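You operate a simulated robot arm through the tools that you are given. There is no shell and no other tool.

You run a simulated robot arm. Do the job below in one go: nothing can be reset, and whatever is moved stays where it is left.

TASK
Dust the light pad, then check the orange photo tile and file it in its slot.
Fine: wipe all the dust off with the felt eraser and put it back; the tile goes in the yellow slot with its table number; switch the light pad off again and leave the other photo tiles alone. What is to be rubbed or washed off counts as gone when no trace of it is left.

Only the result counts: the job must be done as asked and must still hold three seconds after the hand-in. Knocking over, shifting, dropping, spilling or breaking anything else fails it.

THE ROBOT
A 6-joint arm with a fingered hand, fixed in place. Base frame: the origin is on the floor under the middle of its stand, x ahead of it, y to its left, z up; the work surface is at about z = 78. Readings come in cm, degrees, newtons and seconds.
With the tool pointing down near the work surface it reaches from about 18 to 88 cm from the base axis. Its first joint turns from -166.0 to 166.0 degrees. Payload 5 kg.
The TCP is the grasp point between the finger pads, 3.6 cm short of the fingertips. In the tool frame z runs along the fingers and y along their closing line. The gripper opens to 12 cm; its body begins 4.2 cm behind the TCP. The gripper is a hand of 4 fingers: y runs from the thumb to the fingers, the wrist lies at [-1.9, -12.3, -21.1] in the tool frame.
Orientation is told as [roll, pitch, yaw] about the base's x, y, z axes, in that order, counted from this pose: with the fingers straight down and the wrist toward the robot, the tool's x, y and z point along [0, 1, 0], [1, 0, 0] and [0, 0, -1] of the base frame.

THE INTERFACE
- The arm moves only by the tool move_arm. Its argument "increments" is a list of rows, each a list of 6 numbers: the shift along the tool's x, y, z in units of 250 mm (1.0 is 250 mm), then the turn, a rotation vector about the tool's x, y, z in units of 90 degrees (1.0 is 90 degrees). In form: [[dx, dy, dz, ax, ay, az], ...]. A call has 1 to 20 rows; each row is the pose to reach, as a shift and turn from the pose commanded when the call began, along the tool's axes at that moment. A call with a number of a shift or a turn outside -1 to 1 is refused whole. Rows are played at 5 a second. More than 5 cm and 8.6 degrees between two rows, and nothing of the call is played. Where a pose cannot be reached the arm comes as near as it can. A force on the tool above 60 N (or 10 N above the force at the start of the call, whichever is more), or a blocked arm, ends the call early, and 0.2 s more pass. In this call time passes only in rows, and 0.2 s behind the last. It gives the time, the measured TCP pose, the force on the tool (base axes), the opening and the grip force at its end, in the units of the frame above (readings bear some noise), with the torque about the TCP (base axes, N m) and any sound that the robot's microphone picked up, and new pictures: "views" is both (left out), scene, wrist or none.
- Cameras (640 x 400 px; columns grow to the right, rows downward): "scene" is fixed at [23.64, -64.56, 151.5]; the picture's right is [0.67, -0.74, 0.00], its down [-0.53, -0.47, -0.71] and it looks along [0.52, 0.47, -0.71] (base axes); focal length 375 px, centre (320, 200). "wrist" rides on the gripper at [7.3, -10.1, -14.2] in the tool frame; the picture's right is [-0.79, 0.29, -0.54], its down [-0.56, -0.70, 0.44] and it looks along [-0.25, 0.65, 0.71] (tool axes); focal length 280 px, centre (320, 200). There is no depth. A picture from a camera that has moved, and an enlarged one, comes with that camera's place and axes in the base frame and with its lens. The place of the scene camera against the robot may be out by one fixed shift of up to 1.8 cm in any direction.
- move_column(by): slides the trunk up (or, below 0, down) by that many cm; the arm rides with it, the base frame stays. It gives what a move gives, with no picture.
- finger_targets(index, middle, ring, thumb_bend, thumb_turn): sets how far each is bent, from 0 (flat) to 100 (curled in); at 30 the hand is open as for a grip, at 70 the pads meet at the TCP. One left out holds its place. A second passes; each finger stops where it meets its share of the squeeze, and holds until it gets a number again. It is the only way to open and close the hand. It gives what a move gives, with no picture; readings hold the bend of each and the force on the fingers (four entries, about 0 where the hand has none), thumb and palm. thumb_turn goes from beside the hand (0) to across from the fingers (100), as for a grip.
- inspect(camera, box): a new picture of the part [left, top, right, bottom] of that camera's present view, enlarged. The clock stands still meanwhile.
- close_job(): hands the job in; it is judged then, once.

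Places have to be worked out from the pictures, the camera data and where the tool is seen. Open the gripper and draw the arm clear of the work before you hand the job in, unless the task says otherwise.

The tools are called after "Request:" as name(argument=value, ...) on one line, values as JSON. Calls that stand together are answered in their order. move_arm: Moves the arm, as the interface text tells. Its arguments: {"type":"object","properties":{"increments":{"type":"array"},"views":{"type":"string","enum":["both","scene","wrist","none"]}},"required":["increments"]} The other tools are called the same way: move_column (by) moves the trunk up or down; finger_targets (index, middle, ring, thumb_bend, thumb_turn) moves the fingers one by one; inspect (camera, box) takes an enlarged picture of a part of a camera's view; close_job () hands the job in.

At the start:

```text
time: 0.0
eef_pos: [67.51, -23.22, 109.26]
tool_rot: [0.0, 0.0, 0.0]
force: [-0.4, 0.7, -0.4]
ft_torque: [0.01, 0.0, 0.02]
finger_gap: 11.96
grip_force: 0.0
shape: jaw
bend: [30.0, 30.0, 30.0, 30.0, 98.0]
finger forces: [0.0, 0.0, 0.0, 0.0, 0.0, 0.1]
trunk travel left (down, up): [-62.5, 21.5]
```

scene: 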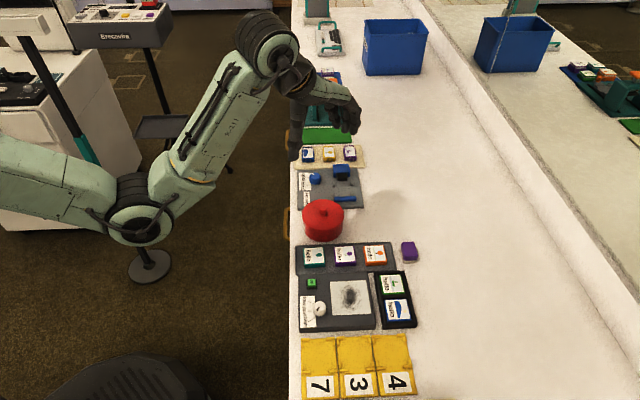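
wrist: 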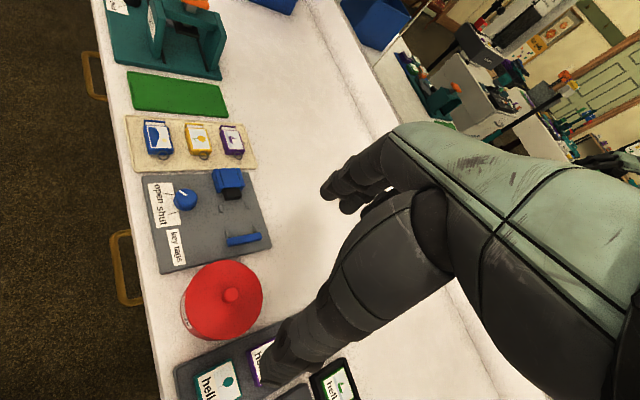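

The scene shows the light pad station with photo tiles near the bottom of the picture. I take enlarged looks before moving anything.

Request:
inspect(camera="scene", box=[280, 230, 440, 330])

Request:
inspect(camera="scene", box=[280, 310, 440, 400])

Request:
inspect(camera="scene", box=[280, 130, 440, 250])

```text
4.00 times, centred on (360, 280) of scene
camera zoom: at [23.64, -64.56, 151.5], right [0.67, -0.74, 0.0], down [-0.53, -0.47, -0.71], along [0.52, 0.47, -0.71], focal length 1500 px, centre (160, -120)
```

zoom: 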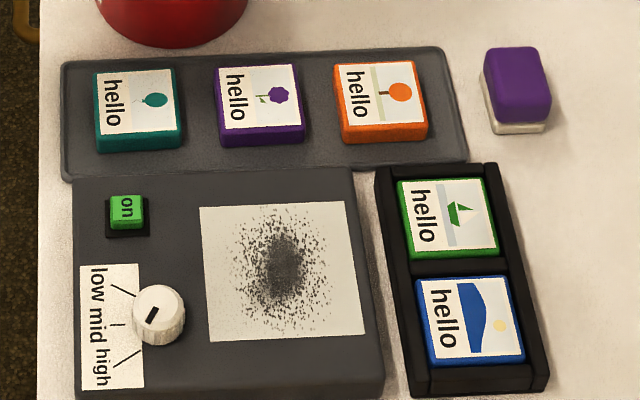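

```text
4.00 times, centred on (360, 355) of scene
camera zoom: at [23.64, -64.56, 151.5], right [0.67, -0.74, 0.0], down [-0.53, -0.47, -0.71], along [0.52, 0.47, -0.71], focal length 1500 px, centre (160, -420)
```

zoom: 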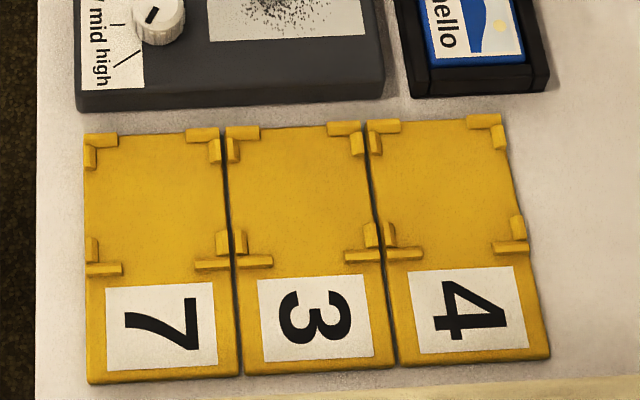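

```text
3.33 times, centred on (360, 190) of scene
camera zoom: at [23.64, -64.56, 151.5], right [0.67, -0.74, 0.0], down [-0.53, -0.47, -0.71], along [0.52, 0.47, -0.71], focal length 1250 px, centre (187, 233)
```

zoom: 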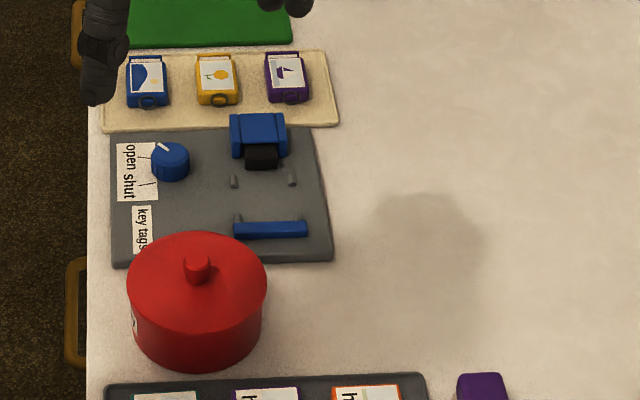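

The job area (pad, tiles, slots, eraser) lies on a table rotated about 45° to my base, with the pad near (59,-41), the orange tile near (72,-39) and the eraser near (77,-44). I turn the tool by -45° yaw and draw back so that the wrist camera can survey the area.

Request:
move_arm(increments=[[0.01, -0.09, 0, 0, 0, 0.0625], [0.02, -0.18, 0, 0, 0, 0.125], [0.03, -0.27, 0, 0, 0, 0.1875], [0.04, -0.36, 0, 0, 0, 0.25], [0.05, -0.45, 0, 0, 0, 0.3125], [0.06, -0.54, 0, 0, 0, 0.375], [0.07, -0.63, 0, 0, 0, 0.4375], [0.08, -0.72, 0, 0, 0, 0.5]])

```text
time: 1.8
eef_pos: [51.32, -22.27, 104.36]
tool_rot: [0.1, -0.5, -45.0]
force: [0.0, -0.1, 0.6]
ft_torque: [0.0, -0.04, 0.02]
finger_gap: 11.98
grip_force: 0.0
shape: jaw
bend: [30.0, 30.0, 30.0, 30.0, 98.0]
finger forces: [0.0, 0.0, 0.0, 0.1, 0.0, 0.1]
out of reach, approached as far as the arm can: row 4, 5, 6, 7, 8
trunk travel left (down, up): [-62.5, 21.5]
camera wrist: at [49.2, -9.99, 118.63], right [-0.36, -0.76, 0.54], down [-0.89, 0.1, -0.45], along [0.29, -0.64, -0.71], focal length 280 px, centre (320, 200)
```

scene: 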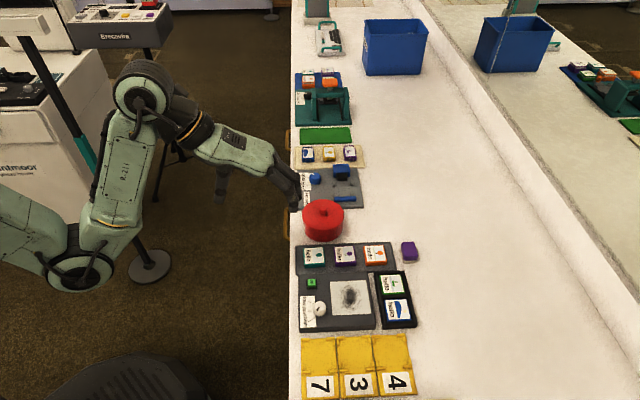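
wrist: 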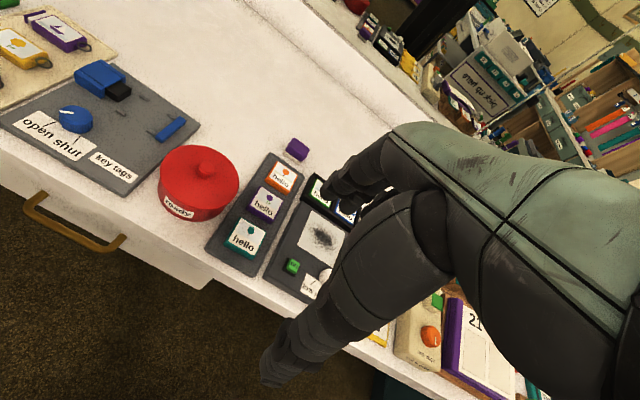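

The wrist view confirms the layout. I enlarge the pad area in the wrist picture for more precise positions.

Request:
inspect(camera="wrist", box=[200, 120, 360, 320])

Request:
inspect(camera="scene", box=[290, 265, 350, 335])

```text
2.00 times, centred on (280, 220) of wrist
camera zoom: at [49.2, -9.99, 118.63], right [-0.36, -0.76, 0.54], down [-0.89, 0.1, -0.45], along [0.29, -0.64, -0.71], focal length 561 px, centre (400, 160)
```

zoom: 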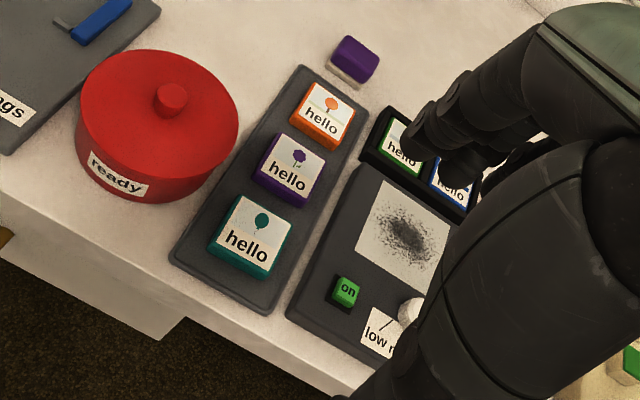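

```text
5.71 times, centred on (320, 300) of scene
camera zoom: at [23.64, -64.56, 151.5], right [0.67, -0.74, 0.0], down [-0.53, -0.47, -0.71], along [0.52, 0.47, -0.71], focal length 2143 px, centre (320, -371)
```

zoom: 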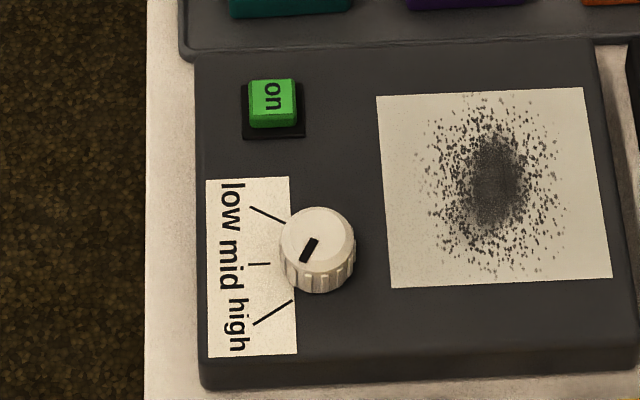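

I look closely at the eraser and at the tray beside it to judge sizes and clearance for the thumb.

Request:
inspect(camera="scene", box=[360, 230, 440, 280])

Request:
inspect(camera="wrist", box=[250, 120, 330, 200])

```text
8.00 times, centred on (400, 255) of scene
camera zoom: at [23.64, -64.56, 151.5], right [0.67, -0.74, 0.0], down [-0.53, -0.47, -0.71], along [0.52, 0.47, -0.71], focal length 3000 px, centre (-320, -240)
```

zoom: 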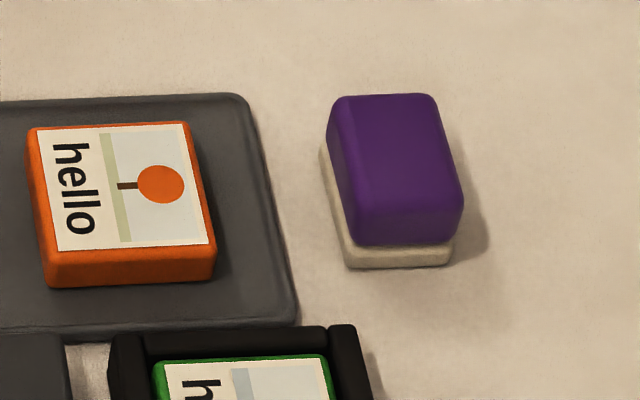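

```text
5.00 times, centred on (290, 160) of wrist
camera zoom: at [49.2, -9.99, 118.63], right [-0.36, -0.76, 0.54], down [-0.89, 0.1, -0.45], along [0.29, -0.64, -0.71], focal length 1402 px, centre (470, 400)
```

zoom: 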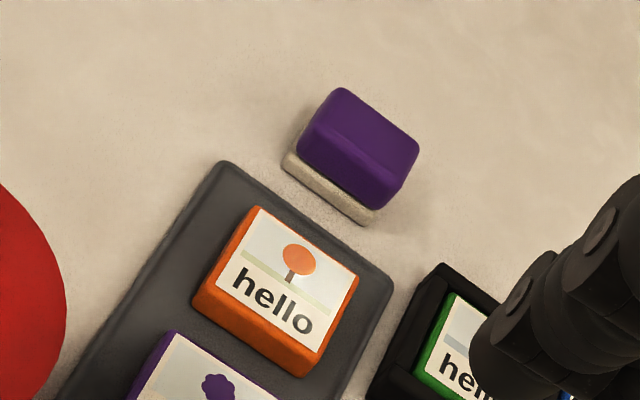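

By the wrist camera the eraser is centred near p≈86 cm out along the table normal, q≈22.8 along it (about (76.9,-44.7)), with its near edge 1.8 cm from the tile tray. I move out over that region at a safe height to study the finger shape and the reach.

Request:
move_arm(increments=[[0.0, 0.15, 0, 0, 0, 0], [0.0, 0.3, 0, 0, 0, 0], [0.02, 0.45, 0, 0, 0, 0], [0.04, 0.6, 0, 0, 0, 0], [0.06, 0.75, 0, 0, 0, 0], [0.08, 0.9, 0, 0, 0, 0], [0.09, 1.0, 0, 0, 0, 0]])

```text
time: 3.4
eef_pos: [70.56, -38.66, 104.17]
tool_rot: [0.0, 0.1, -45.0]
force: [-0.5, 0.3, 0.1]
ft_torque: [0.02, 0.02, -0.03]
finger_gap: 12.0
grip_force: 0.1
shape: jaw
bend: [30.0, 30.0, 30.0, 30.0, 98.0]
finger forces: [0.0, 0.1, 0.0, 0.0, 0.0, 0.1]
trunk travel left (down, up): [-62.5, 21.5]
camera wrist: at [68.54, -26.45, 118.64], right [-0.35, -0.76, 0.54], down [-0.89, 0.1, -0.44], along [0.28, -0.64, -0.71], focal length 280 px, centre (320, 200)
```

scene: 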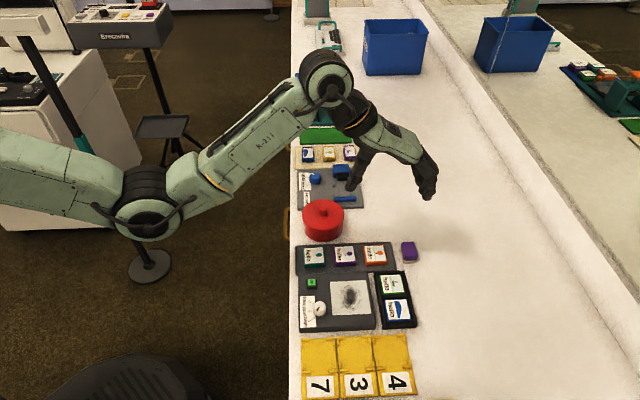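
wrist: 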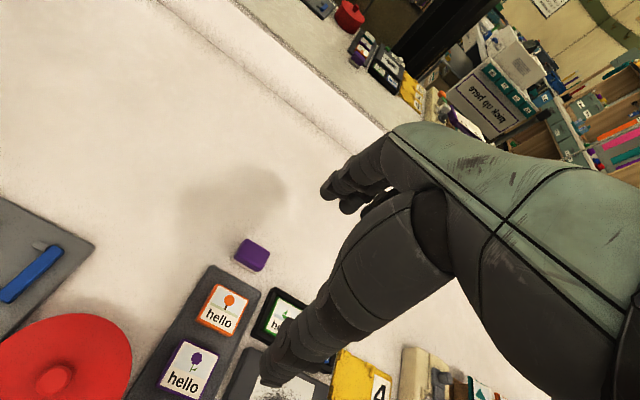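

The arm is at p≈77, q≈22.6, z=104. I zoom on the hand to see how the fingers and thumb lie.

Request:
inspect(camera="scene", box=[320, 80, 460, 210])

Request:
inspect(camera="wrist", box=[220, 120, 480, 400])

```text
3.08 times, centred on (390, 145) of scene
camera zoom: at [23.64, -64.56, 151.5], right [0.67, -0.74, 0.0], down [-0.53, -0.47, -0.71], along [0.52, 0.47, -0.71], focal length 1154 px, centre (105, 369)
```

zoom: 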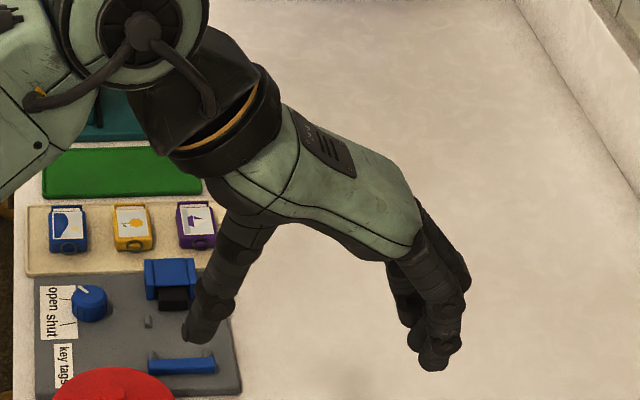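

```text
1.43 times, centred on (350, 260) of wrist
camera zoom: at [68.54, -26.45, 118.64], right [-0.35, -0.76, 0.54], down [-0.89, 0.1, -0.44], along [0.28, -0.64, -0.71], focal length 401 px, centre (277, 114)
```

zoom: 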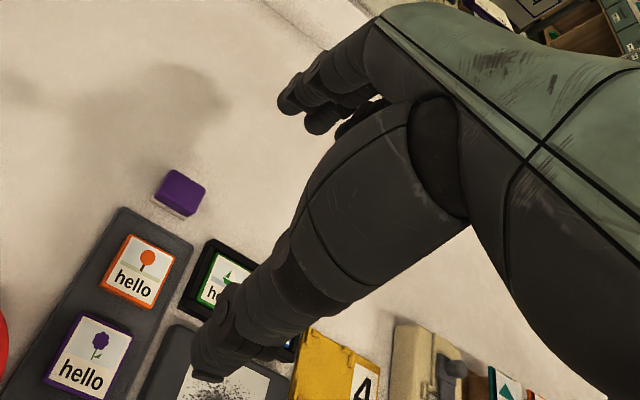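

I test the finger shape: bending fingers and thumb to 58 in the air, then looking from the scene camera.

Request:
finger_targets(index=58, middle=58, ring=58, thumb_bend=58, thumb_turn=100)

Request:
inspect(camera="scene", box=[320, 80, 460, 210])

Request:
inspect(camera="wrist", box=[220, 120, 480, 400])

```text
time: 4.4
eef_pos: [70.51, -38.59, 104.28]
tool_rot: [-0.1, 0.0, -45.0]
force: [0.7, 0.7, 0.3]
ft_torque: [0.01, 0.01, -0.03]
finger_gap: 4.35
grip_force: 0.1
shape: fingers
bend: [57.0, 57.0, 57.0, 57.0, 100.0]
finger forces: [0.0, 0.0, 0.1, 0.0, 0.0, 0.0]
trunk travel left (down, up): [-62.5, 21.5]
```

```text
3.08 times, centred on (390, 145) of scene
camera zoom: at [23.64, -64.56, 151.5], right [0.67, -0.74, 0.0], down [-0.53, -0.47, -0.71], along [0.52, 0.47, -0.71], focal length 1154 px, centre (105, 369)
```

zoom: 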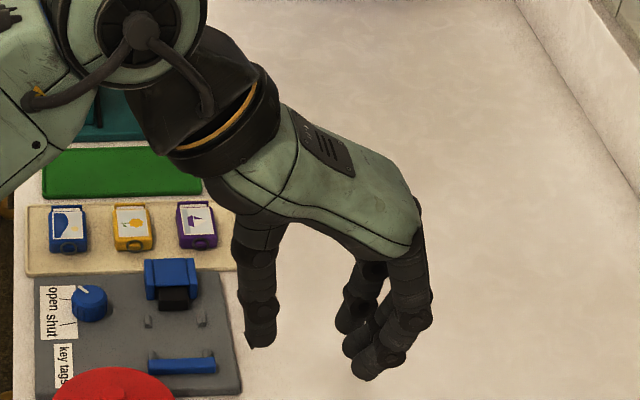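

```text
1.43 times, centred on (350, 260) of wrist
camera zoom: at [68.5, -26.38, 118.66], right [-0.35, -0.76, 0.54], down [-0.89, 0.1, -0.44], along [0.28, -0.64, -0.71], focal length 401 px, centre (277, 114)
```

zoom: 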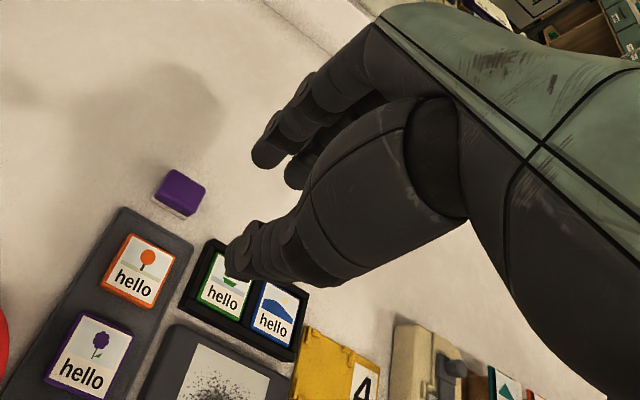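

At bend 57 the gap reads 4.35 cm, tips about 3.6–4 cm below the TCP, thumb upright: a good pre-shape for the 3.3 cm wide eraser. I now move out over the eraser and come part-way down to z≈92 to check the reach.

Request:
move_arm(increments=[[0.005, 0.12, 0, 0, 0, 0], [0.008, 0.24, 0, 0, 0, 0], [0.01, 0.36, 0, 0, 0, 0], [0.01, 0.36, 0.16, 0, 0, 0], [0.01, 0.36, 0.32, 0, 0, 0], [0.01, 0.36, 0.48, 0, 0, 0]])

```text
time: 5.8
eef_pos: [77.28, -45.2, 91.98]
tool_rot: [0.0, 0.1, -44.9]
force: [0.4, -0.5, -1.1]
ft_torque: [0.02, 0.05, 0.01]
finger_gap: 4.31
grip_force: 0.1
shape: fingers
bend: [57.0, 57.0, 57.0, 57.0, 100.0]
finger forces: [0.0, 0.0, 0.0, 0.0, 0.0, 0.0]
trunk travel left (down, up): [-62.5, 21.5]
camera wrist: at [75.29, -32.95, 106.43], right [-0.35, -0.76, 0.54], down [-0.89, 0.1, -0.44], along [0.28, -0.64, -0.71], focal length 280 px, centre (320, 200)
```

scene: 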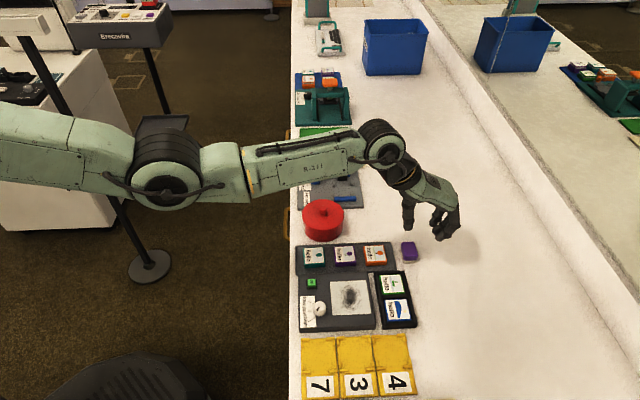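
wrist: 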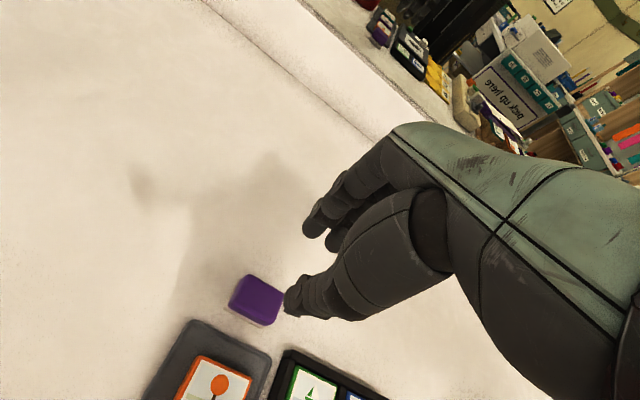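

No reach trouble so far (p≈86.6, q≈22.7, z=92). I enlarge both views to refine where the eraser is relative to the fingers.

Request:
inspect(camera="wrist", box=[180, 220, 380, 400])

Request:
inspect(camera="scene", box=[370, 170, 480, 280])

```text
2.22 times, centred on (280, 310) of wrist
camera zoom: at [75.29, -32.95, 106.43], right [-0.35, -0.76, 0.54], down [-0.89, 0.1, -0.44], along [0.28, -0.64, -0.71], focal length 623 px, centre (409, -44)
```

zoom: 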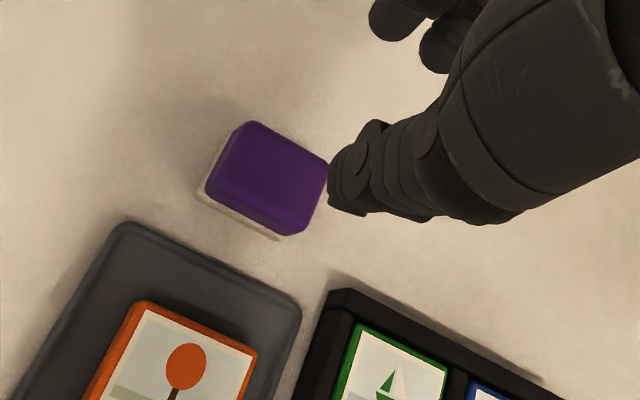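

```text
3.64 times, centred on (425, 225) of scene
camera zoom: at [23.64, -64.56, 151.5], right [0.67, -0.74, 0.0], down [-0.53, -0.47, -0.71], along [0.52, 0.47, -0.71], focal length 1364 px, centre (-62, 109)
```

zoom: 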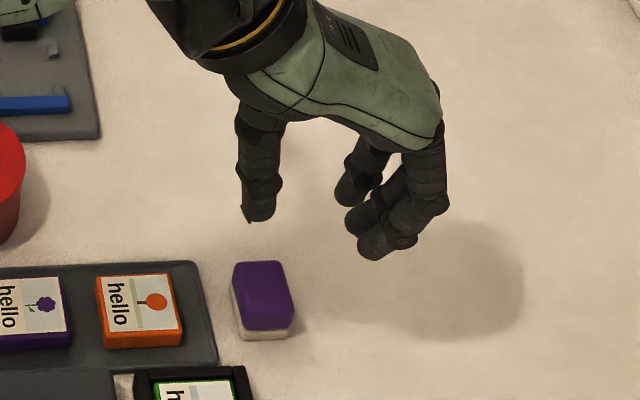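

The eraser spans p 84.2–87.3, q 20.4–24.75, top near z 80.5; the thumb opposes between two fingers slightly to -q of the TCP. I align to p=86.0, q=23.0 and come down to z≈85 for a check.

Request:
move_arm(increments=[[0.013, -0.024, 0.0, 0, 0, 0], [0.013, -0.024, 0.1, 0, 0, 0], [0.013, -0.024, 0.2, 0, 0, 0], [0.013, -0.024, 0.28, 0, 0, 0]])

Request:
inspect(camera="scene", box=[370, 190, 470, 280])

Request:
inspect(camera="wrist", box=[180, 220, 380, 400])

```text
time: 6.8
eef_pos: [76.87, -44.43, 85.11]
tool_rot: [0.0, 0.0, -45.0]
force: [0.3, -0.1, 0.2]
ft_torque: [0.03, -0.02, -0.01]
finger_gap: 4.36
grip_force: 0.0
shape: fingers
bend: [57.0, 57.0, 57.0, 57.0, 100.0]
finger forces: [0.0, 0.0, 0.0, 0.0, 0.1, 0.0]
trunk travel left (down, up): [-62.5, 21.5]
camera wrist: at [74.91, -32.19, 99.6], right [-0.35, -0.76, 0.54], down [-0.89, 0.1, -0.44], along [0.28, -0.64, -0.71], focal length 280 px, centre (320, 200)
```

scene: 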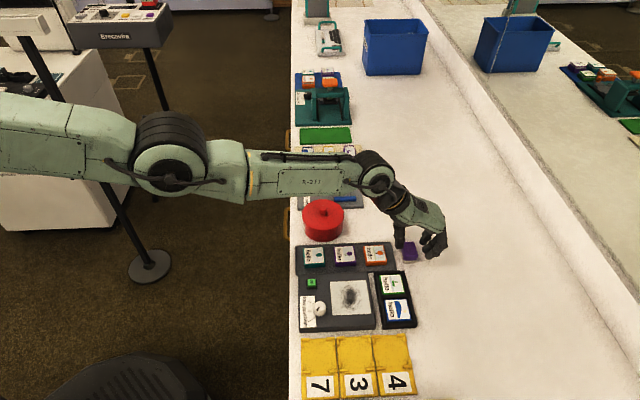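
wrist: 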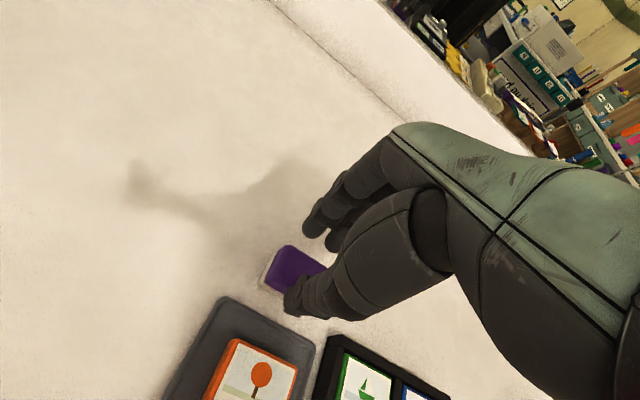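

```text
4.44 times, centred on (420, 235) of scene
camera zoom: at [23.64, -64.56, 151.5], right [0.67, -0.74, 0.0], down [-0.53, -0.47, -0.71], along [0.52, 0.47, -0.71], focal length 1667 px, centre (-124, 44)
```

zoom: 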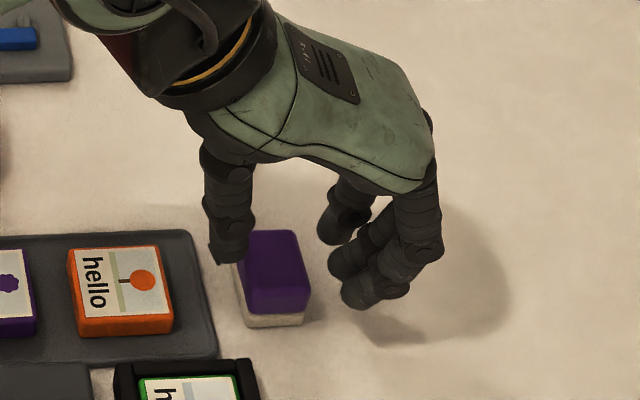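

```text
2.22 times, centred on (280, 310) of wrist
camera zoom: at [74.91, -32.19, 99.6], right [-0.35, -0.76, 0.54], down [-0.89, 0.1, -0.44], along [0.28, -0.64, -0.71], focal length 623 px, centre (409, -44)
```

zoom: 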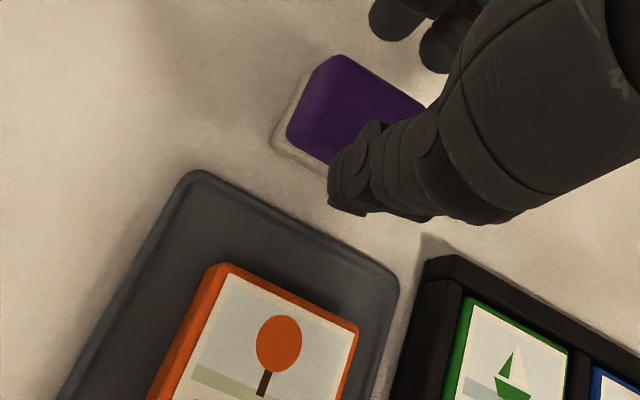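

The thumb tip hangs about 0.35 cm in front of the eraser's near face and the fingers 1 cm beyond the far face, with the third finger just past the end. I descend to z≈82.7.

Request:
move_arm(increments=[[0.0, 0.003, 0.04, 0, 0, 0], [0.0, 0.003, 0.07, 0, 0, 0], [0.0, 0.003, 0.096, 0, 0, 0]])

Request:
inspect(camera="scene", box=[370, 190, 470, 280])

Request:
inspect(camera="wrist", box=[180, 220, 380, 400])

```text
time: 7.6
eef_pos: [76.52, -43.54, 83.21]
tool_rot: [-0.1, 0.0, -45.0]
force: [-0.6, -0.1, 0.2]
ft_torque: [0.0, 0.01, -0.03]
finger_gap: 4.36
grip_force: 0.1
shape: fingers
bend: [57.0, 57.0, 57.0, 57.0, 100.0]
finger forces: [0.0, 0.1, 0.0, 0.0, 0.1, 0.0]
out of reach, approached as far as the arm can: row 1, 2, 3
trunk travel left (down, up): [-62.5, 21.5]
camera wrist: at [74.46, -31.32, 97.54], right [-0.35, -0.76, 0.54], down [-0.89, 0.1, -0.44], along [0.28, -0.64, -0.71], focal length 280 px, centre (320, 200)
```

scene: 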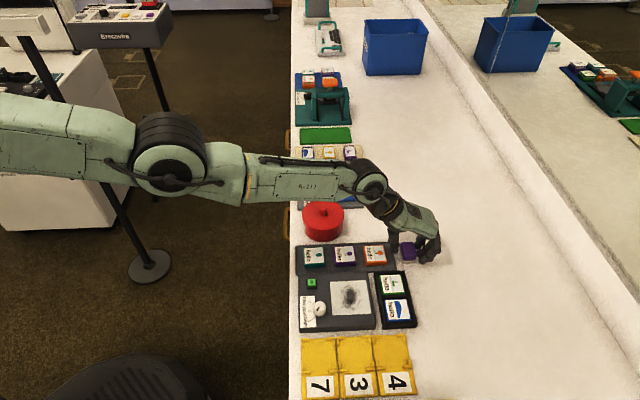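
wrist: 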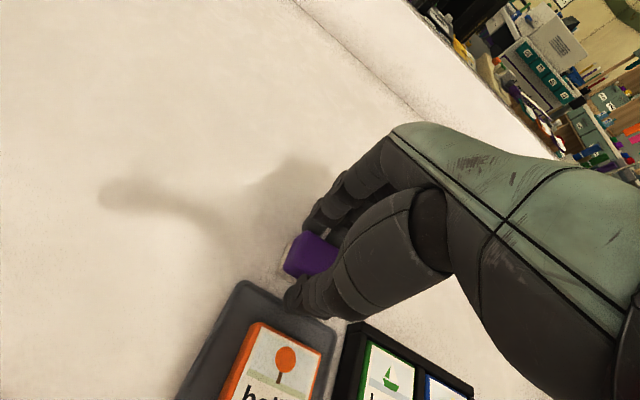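

```text
4.44 times, centred on (420, 235) of scene
camera zoom: at [23.64, -64.56, 151.5], right [0.67, -0.74, 0.0], down [-0.53, -0.47, -0.71], along [0.52, 0.47, -0.71], focal length 1667 px, centre (-124, 44)
```

zoom: 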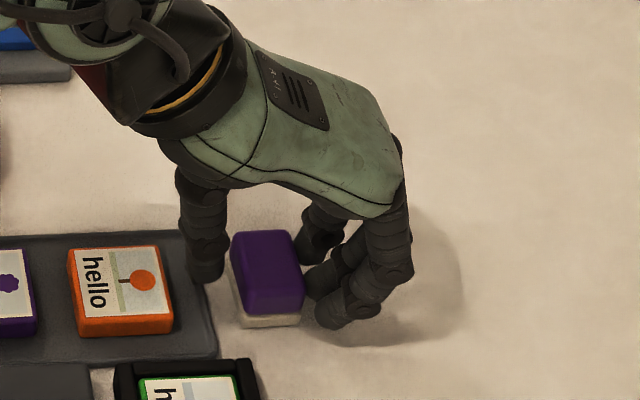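

```text
2.22 times, centred on (280, 310) of wrist
camera zoom: at [74.46, -31.32, 97.54], right [-0.35, -0.76, 0.54], down [-0.89, 0.1, -0.44], along [0.28, -0.64, -0.71], focal length 623 px, centre (409, -44)
```

zoom: 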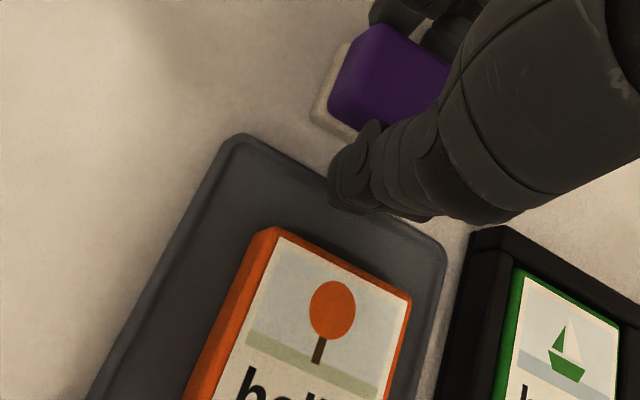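

The arm hit its reach limit and pulled back to p≈84.9, so the fingers sit right at the eraser's far face (no force felt). I open the three fingers first, then rise, so the trunk can be lowered to gain reach.

Request:
finger_targets(index=48, middle=48, ring=48)

Request:
move_arm(increments=[[0, 0, -0.15, 0, 0, 0], [0, 0, -0.3, 0, 0, 0], [0, 0, -0.45, 0, 0, 0], [0, 0, -0.6, 0, 0, 0], [0, 0, -0.75, 0, 0, 0]], views="scene")

Request:
inspect(camera="scene", box=[360, 230, 440, 280])

```text
time: 8.6
eef_pos: [76.43, -43.55, 83.13]
tool_rot: [0.0, 0.0, -45.0]
force: [0.8, -0.4, -0.1]
ft_torque: [-0.01, 0.0, -0.02]
finger_gap: 5.67
grip_force: 0.1
shape: fingers
bend: [48.0, 48.0, 48.0, 57.0, 100.0]
finger forces: [0.1, 0.0, 0.0, 0.0, 0.0, 0.0]
trunk travel left (down, up): [-62.5, 21.5]
```

```text
time: 9.8
eef_pos: [76.05, -43.48, 101.71]
tool_rot: [0.0, 0.0, -45.0]
force: [-0.2, 0.0, -0.3]
ft_torque: [-0.01, 0.03, 0.0]
finger_gap: 5.66
grip_force: 0.1
shape: fingers
bend: [48.0, 48.0, 48.0, 57.0, 100.0]
finger forces: [0.1, 0.1, 0.1, 0.0, 0.0, 0.1]
trunk travel left (down, up): [-62.5, 21.5]
```

scene: 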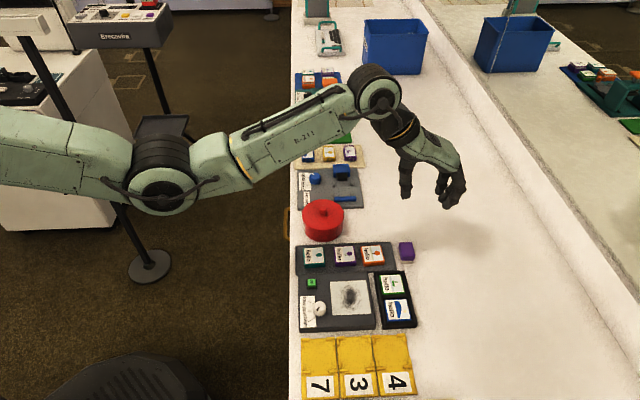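

```text
8.00 times, centred on (400, 255) of scene
camera zoom: at [23.64, -64.56, 151.5], right [0.67, -0.74, 0.0], down [-0.53, -0.47, -0.71], along [0.52, 0.47, -0.71], focal length 3000 px, centre (-320, -240)
```

zoom: 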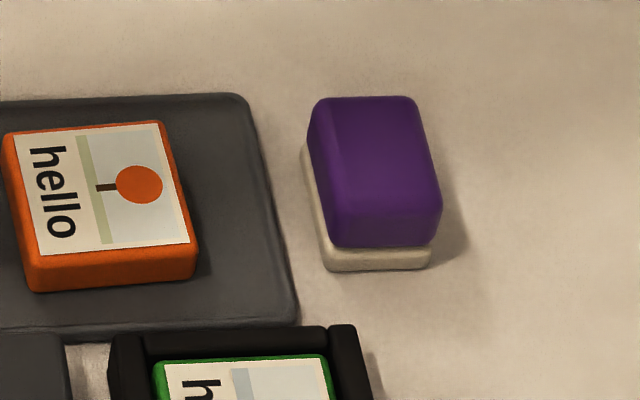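

The dragged-back hand pushed the eraser about 0.6 cm inward, and also nudged the orange tile about 0.5 cm inside its tray (both are objects I handle anyway; I will put the eraser back at its original spot). Now I lower the trunk 14 cm to gain reach.

Request:
move_column(by=-14)

Request:
inspect(camera="scene", box=[0, 0, 640, 400])

Request:
inspect(camera="wrist", box=[180, 220, 380, 400])

```text
time: 11.5
eef_pos: [76.13, -43.51, 87.62]
tool_rot: [0.0, -0.1, -45.0]
force: [0.1, 0.1, 0.9]
ft_torque: [0.02, 0.01, 0.0]
finger_gap: 5.66
grip_force: 0.1
shape: fingers
bend: [48.0, 48.0, 48.0, 57.0, 100.0]
finger forces: [0.0, 0.0, 0.0, 0.1, 0.0, 0.0]
trunk travel left (down, up): [-48.5, 35.5]
```

```text
1.00 times, centred on (320, 200) of scene (not enlarged: the box is as wide or as high as the picture)
camera zoom: at [23.64, -64.56, 151.5], right [0.67, -0.74, 0.0], down [-0.53, -0.47, -0.71], along [0.52, 0.47, -0.71], focal length 375 px, centre (320, 200)
```

zoom: 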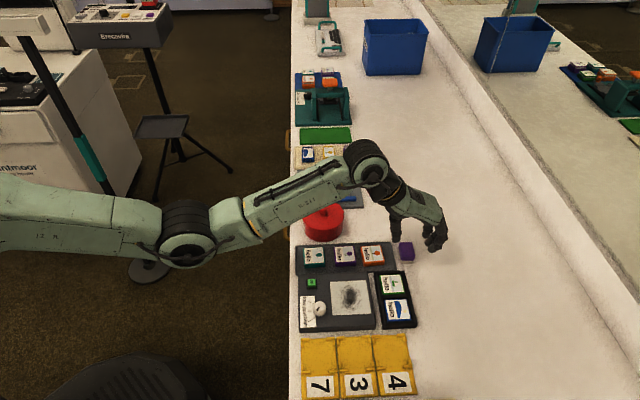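

```text
2.22 times, centred on (280, 310) of wrist
camera zoom: at [74.12, -31.31, 102.01], right [-0.35, -0.76, 0.54], down [-0.89, 0.1, -0.44], along [0.28, -0.64, -0.71], focal length 623 px, centre (409, -44)
```

zoom: 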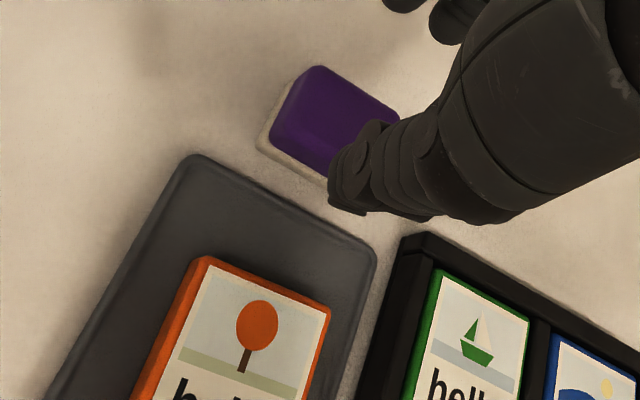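

With the trunk lowered the TCP is at p≈84.6, q≈23.1, z=87.6, and the eraser's near face is now at p≈83.6. I align to p≈85.25 and step down to z≈84.

Request:
move_arm(increments=[[-0.006, 0.026, 0.0, 0, 0, 0], [-0.006, 0.026, 0.07, 0, 0, 0], [-0.006, 0.026, 0.14, 0, 0, 0]])

Request:
inspect(camera="scene", box=[370, 190, 470, 280])

Request:
inspect(camera="wrist", box=[180, 220, 380, 400])

```text
time: 12.3
eef_pos: [76.47, -44.26, 84.01]
tool_rot: [-0.1, 0.0, -45.0]
force: [-0.5, -0.7, -0.4]
ft_torque: [0.0, -0.01, 0.02]
finger_gap: 5.69
grip_force: 0.0
shape: fingers
bend: [48.0, 48.0, 48.0, 57.0, 100.0]
finger forces: [0.0, 0.0, 0.0, 0.0, 0.0, 0.0]
trunk travel left (down, up): [-48.5, 35.5]
camera wrist: at [74.56, -32.06, 98.45], right [-0.35, -0.76, 0.54], down [-0.89, 0.1, -0.44], along [0.28, -0.64, -0.71], focal length 280 px, centre (320, 200)
```

scene: 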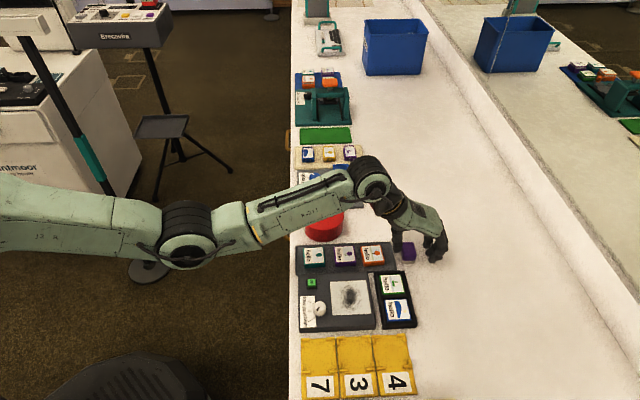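
wrist: 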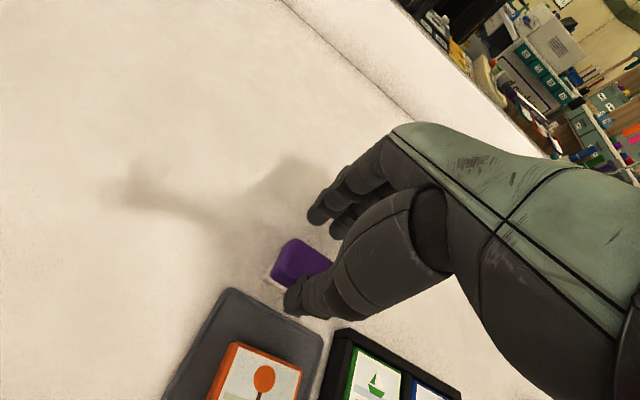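

```text
4.44 times, centred on (420, 235) of scene
camera zoom: at [23.64, -64.56, 151.5], right [0.67, -0.74, 0.0], down [-0.53, -0.47, -0.71], along [0.52, 0.47, -0.71], focal length 1667 px, centre (-124, 44)
```

zoom: 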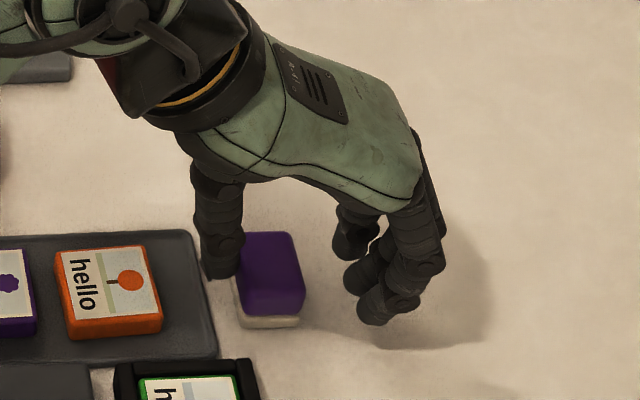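

```text
2.22 times, centred on (280, 310) of wrist
camera zoom: at [74.56, -32.06, 98.45], right [-0.35, -0.76, 0.54], down [-0.89, 0.1, -0.44], along [0.28, -0.64, -0.71], focal length 623 px, centre (409, -44)
```

zoom: 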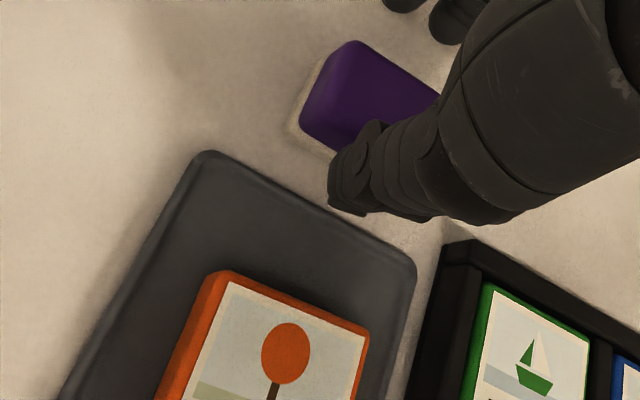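

No reach problem now. The thumb tip is almost touching the eraser's near face, so I shift 0.25 cm inward and go down to z≈82.7.

Request:
move_arm(increments=[[0.0, -0.01, 0.0, 0, 0, 0], [0.0, -0.01, 0.026, 0, 0, 0], [0.0, -0.01, 0.052, 0, 0, 0]], views="none")

Request:
inspect(camera="scene", box=[370, 190, 470, 280])

Request:
inspect(camera="wrist", box=[180, 220, 380, 400])

```text
time: 13.1
eef_pos: [76.39, -43.87, 82.72]
tool_rot: [0.0, 0.0, -45.0]
force: [-0.6, 0.3, -0.1]
ft_torque: [0.01, -0.01, -0.03]
finger_gap: 5.68
grip_force: 0.1
shape: fingers
bend: [48.0, 48.0, 48.0, 57.0, 100.0]
finger forces: [0.0, 0.1, 0.0, 0.0, 0.0, 0.0]
trunk travel left (down, up): [-48.5, 35.5]
```

```text
4.44 times, centred on (420, 235) of scene
camera zoom: at [23.64, -64.56, 151.5], right [0.67, -0.74, 0.0], down [-0.53, -0.47, -0.71], along [0.52, 0.47, -0.71], focal length 1667 px, centre (-124, 44)
```

zoom: 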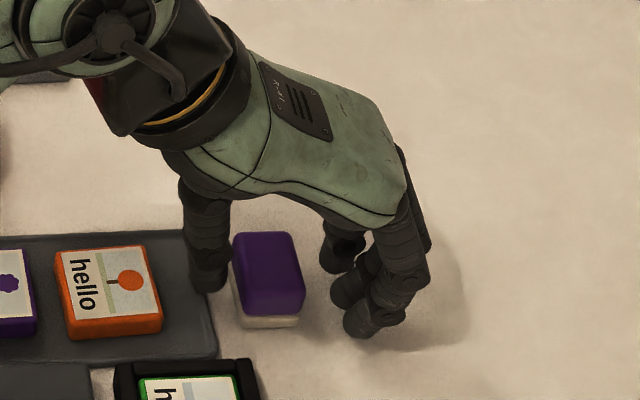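

```text
2.22 times, centred on (280, 310) of wrist
camera zoom: at [74.35, -31.67, 97.13], right [-0.35, -0.76, 0.54], down [-0.89, 0.1, -0.44], along [0.28, -0.64, -0.71], focal length 623 px, centre (409, -44)
```

zoom: 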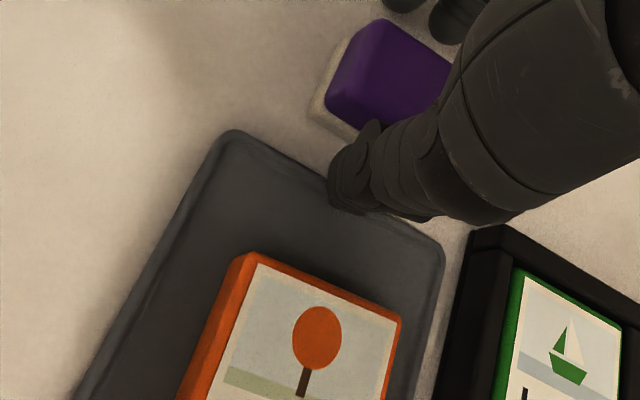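

TCP is at p≈85.0, q≈23.0, z=82.7 with the eraser between thumb and fingers. I close thumb, index and middle on it, keeping the ring finger just beside.

Request:
finger_targets(index=75, middle=75, ring=60, thumb_bend=75)

Request:
inspect(camera="scene", box=[370, 190, 470, 280])

Request:
inspect(camera="wrist", box=[180, 220, 380, 400])

```text
time: 14.1
eef_pos: [76.37, -43.82, 82.69]
tool_rot: [0.0, 0.0, -45.0]
force: [-0.3, 0.3, 0.1]
ft_torque: [0.01, -0.02, 0.02]
finger_gap: 3.15
grip_force: 19.8
shape: fingers
bend: [59.0, 61.0, 60.0, 65.0, 100.0]
finger forces: [10.3, 9.6, 0.0, 0.0, 19.9, 0.0]
trunk travel left (down, up): [-48.5, 35.5]
```

```text
4.44 times, centred on (420, 235) of scene
camera zoom: at [23.64, -64.56, 151.5], right [0.67, -0.74, 0.0], down [-0.53, -0.47, -0.71], along [0.52, 0.47, -0.71], focal length 1667 px, centre (-124, 44)
```

zoom: 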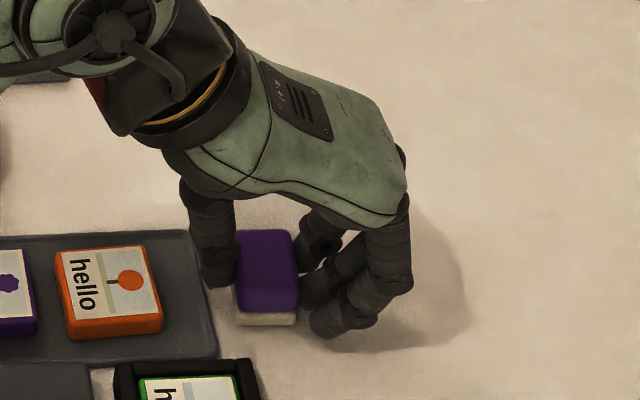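

```text
2.22 times, centred on (280, 310) of wrist
camera zoom: at [74.35, -31.69, 97.16], right [-0.35, -0.76, 0.54], down [-0.89, 0.1, -0.44], along [0.28, -0.64, -0.71], focal length 623 px, centre (409, -44)
```

zoom: 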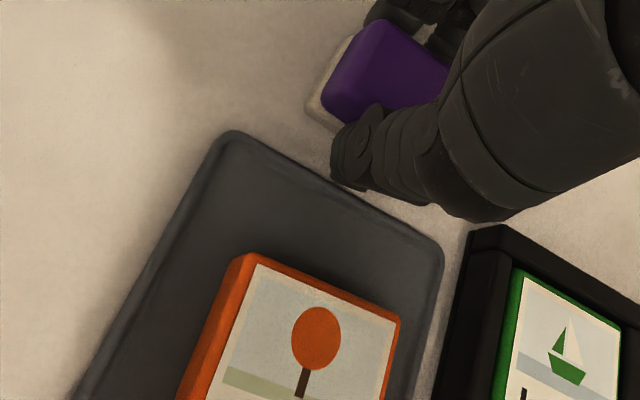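

Grip holds at about 20 N with a 3.15 cm gap. I lift it 5 cm and look.

Request:
move_arm(increments=[[0, 0, -0.05, 0, 0, 0], [0, 0, -0.12, 0, 0, 0], [0, 0, -0.2, 0, 0, 0]])

Request:
inspect(camera="scene", box=[360, 170, 460, 260])

Request:
inspect(camera="wrist", box=[220, 200, 380, 320])

```text
time: 14.9
eef_pos: [76.25, -43.87, 87.72]
tool_rot: [-0.1, 0.0, -45.0]
force: [-0.5, 0.1, 0.2]
ft_torque: [-0.02, 0.0, -0.01]
finger_gap: 3.16
grip_force: 19.6
shape: fingers
bend: [59.0, 61.0, 60.0, 65.0, 100.0]
finger forces: [10.2, 9.5, 0.0, 0.1, 19.9, 0.0]
trunk travel left (down, up): [-48.5, 35.5]
camera wrist: at [74.26, -31.71, 102.22], right [-0.35, -0.76, 0.54], down [-0.89, 0.1, -0.44], along [0.28, -0.64, -0.71], focal length 280 px, centre (320, 200)
```

scene: 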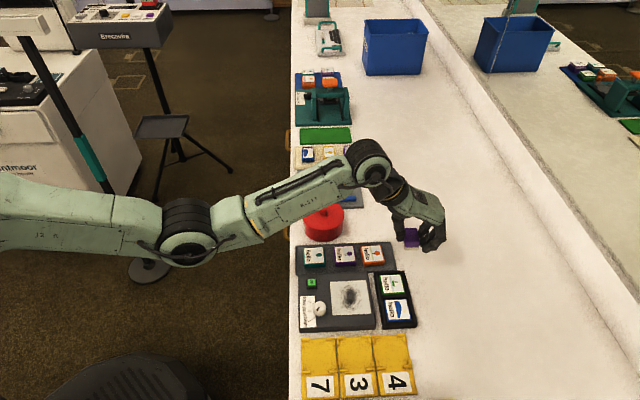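
wrist: 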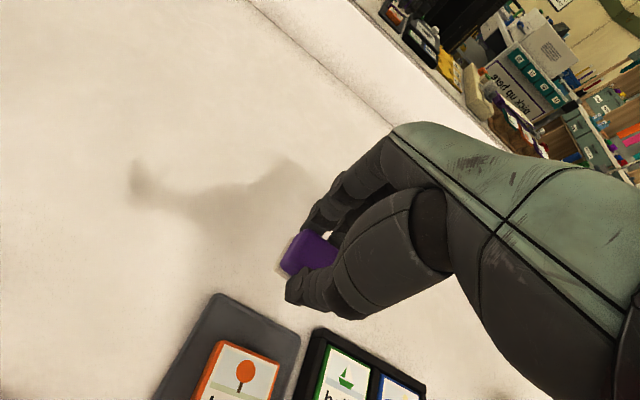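

```text
4.44 times, centred on (410, 215) of scene
camera zoom: at [23.64, -64.56, 151.5], right [0.67, -0.74, 0.0], down [-0.53, -0.47, -0.71], along [0.52, 0.47, -0.71], focal length 1667 px, centre (-80, 133)
```

zoom: 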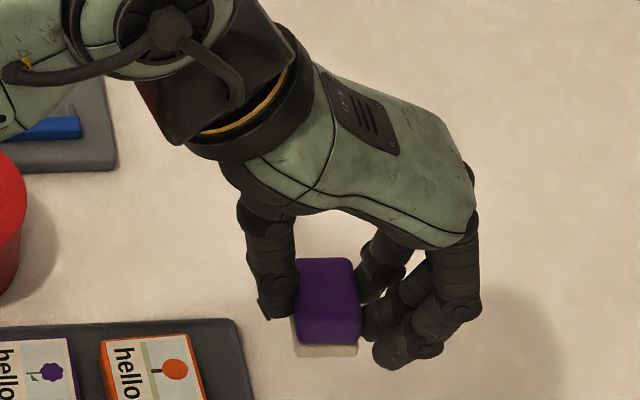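

```text
3.33 times, centred on (300, 260) of wrist
camera zoom: at [74.26, -31.71, 102.22], right [-0.35, -0.76, 0.54], down [-0.89, 0.1, -0.44], along [0.28, -0.64, -0.71], focal length 935 px, centre (387, 0)
```

zoom: 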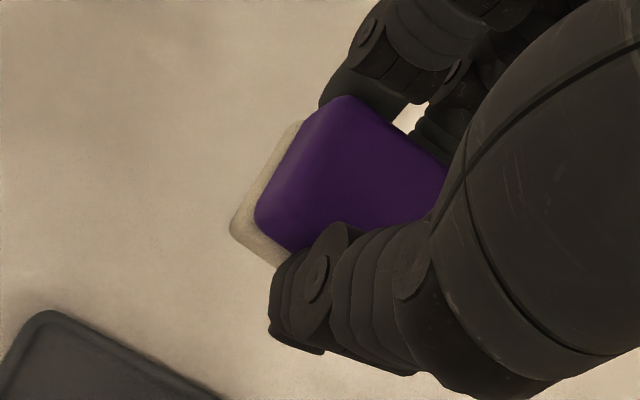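

The eraser is held level, felt bottom about 4.7 cm below the TCP. I carry it over the pad's far half (p≈71.8, q≈13.7), hovering at z≈88.

Request:
move_arm(increments=[[0, 0, -0.1, 0, 0, 0], [-0.06, -0.08, -0.17, 0, 0, 0], [-0.15, -0.21, -0.17, 0, 0, 0], [-0.24, -0.34, -0.17, 0, 0, 0], [-0.31, -0.44, -0.17, 0, 0, 0], [-0.368, -0.526, -0.15, 0, 0, 0], [-0.368, -0.526, -0.011, 0, 0, 0]])

Request:
inspect(camera="scene", box=[300, 210, 420, 330])

Request:
inspect(camera="wrist", box=[180, 200, 380, 400])

```text
time: 16.5
eef_pos: [60.67, -41.3, 88.09]
tool_rot: [0.0, 0.0, -45.0]
force: [0.0, -0.4, 0.4]
ft_torque: [-0.03, 0.02, 0.0]
finger_gap: 3.15
grip_force: 19.3
shape: fingers
bend: [59.0, 61.0, 60.0, 65.0, 100.0]
finger forces: [10.1, 9.5, 0.1, 0.1, 19.6, 0.0]
trunk travel left (down, up): [-48.5, 35.5]
camera wrist: at [58.58, -29.08, 102.53], right [-0.35, -0.76, 0.54], down [-0.89, 0.1, -0.44], along [0.28, -0.64, -0.71], focal length 280 px, centre (320, 200)
```

scene: 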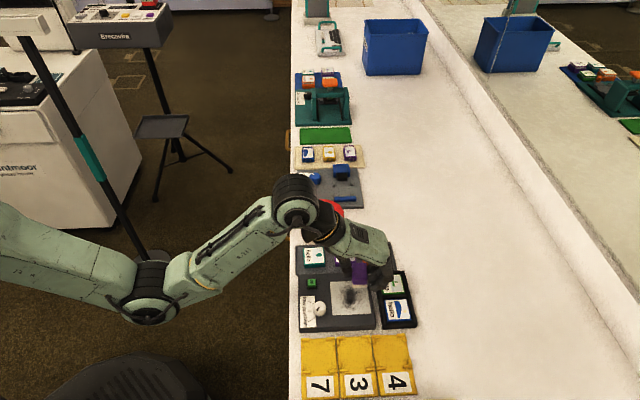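
wrist: 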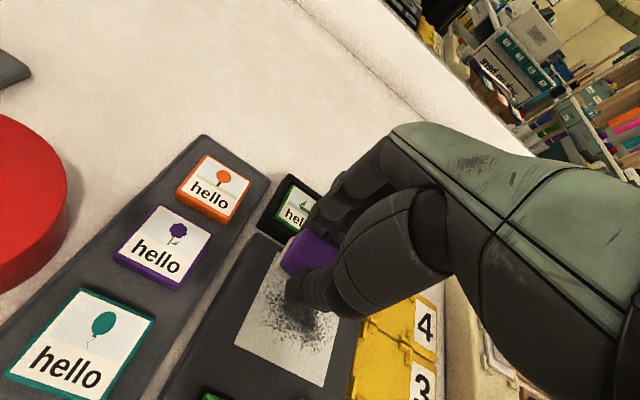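

```text
3.33 times, centred on (360, 270) of scene
camera zoom: at [23.64, -64.56, 151.5], right [0.67, -0.74, 0.0], down [-0.53, -0.47, -0.71], along [0.52, 0.47, -0.71], focal length 1250 px, centre (187, -33)
```

zoom: 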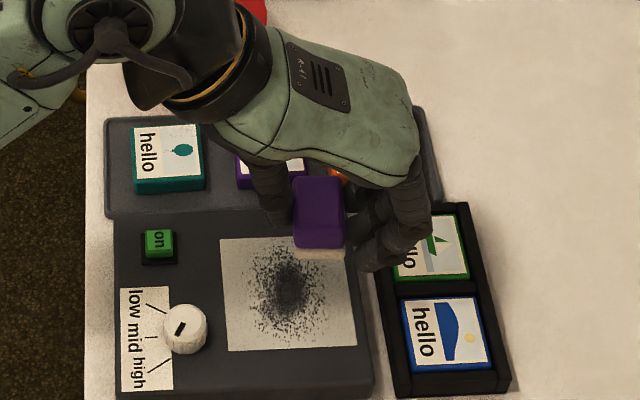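

```text
2.00 times, centred on (280, 300) of wrist
camera zoom: at [58.58, -29.08, 102.53], right [-0.35, -0.76, 0.54], down [-0.89, 0.1, -0.44], along [0.28, -0.64, -0.71], focal length 561 px, centre (400, 0)
```

zoom: 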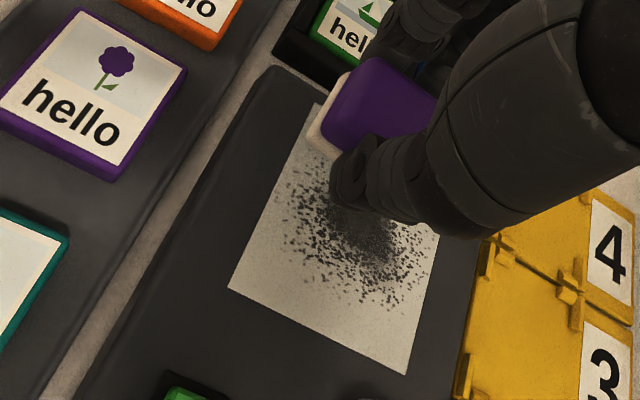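

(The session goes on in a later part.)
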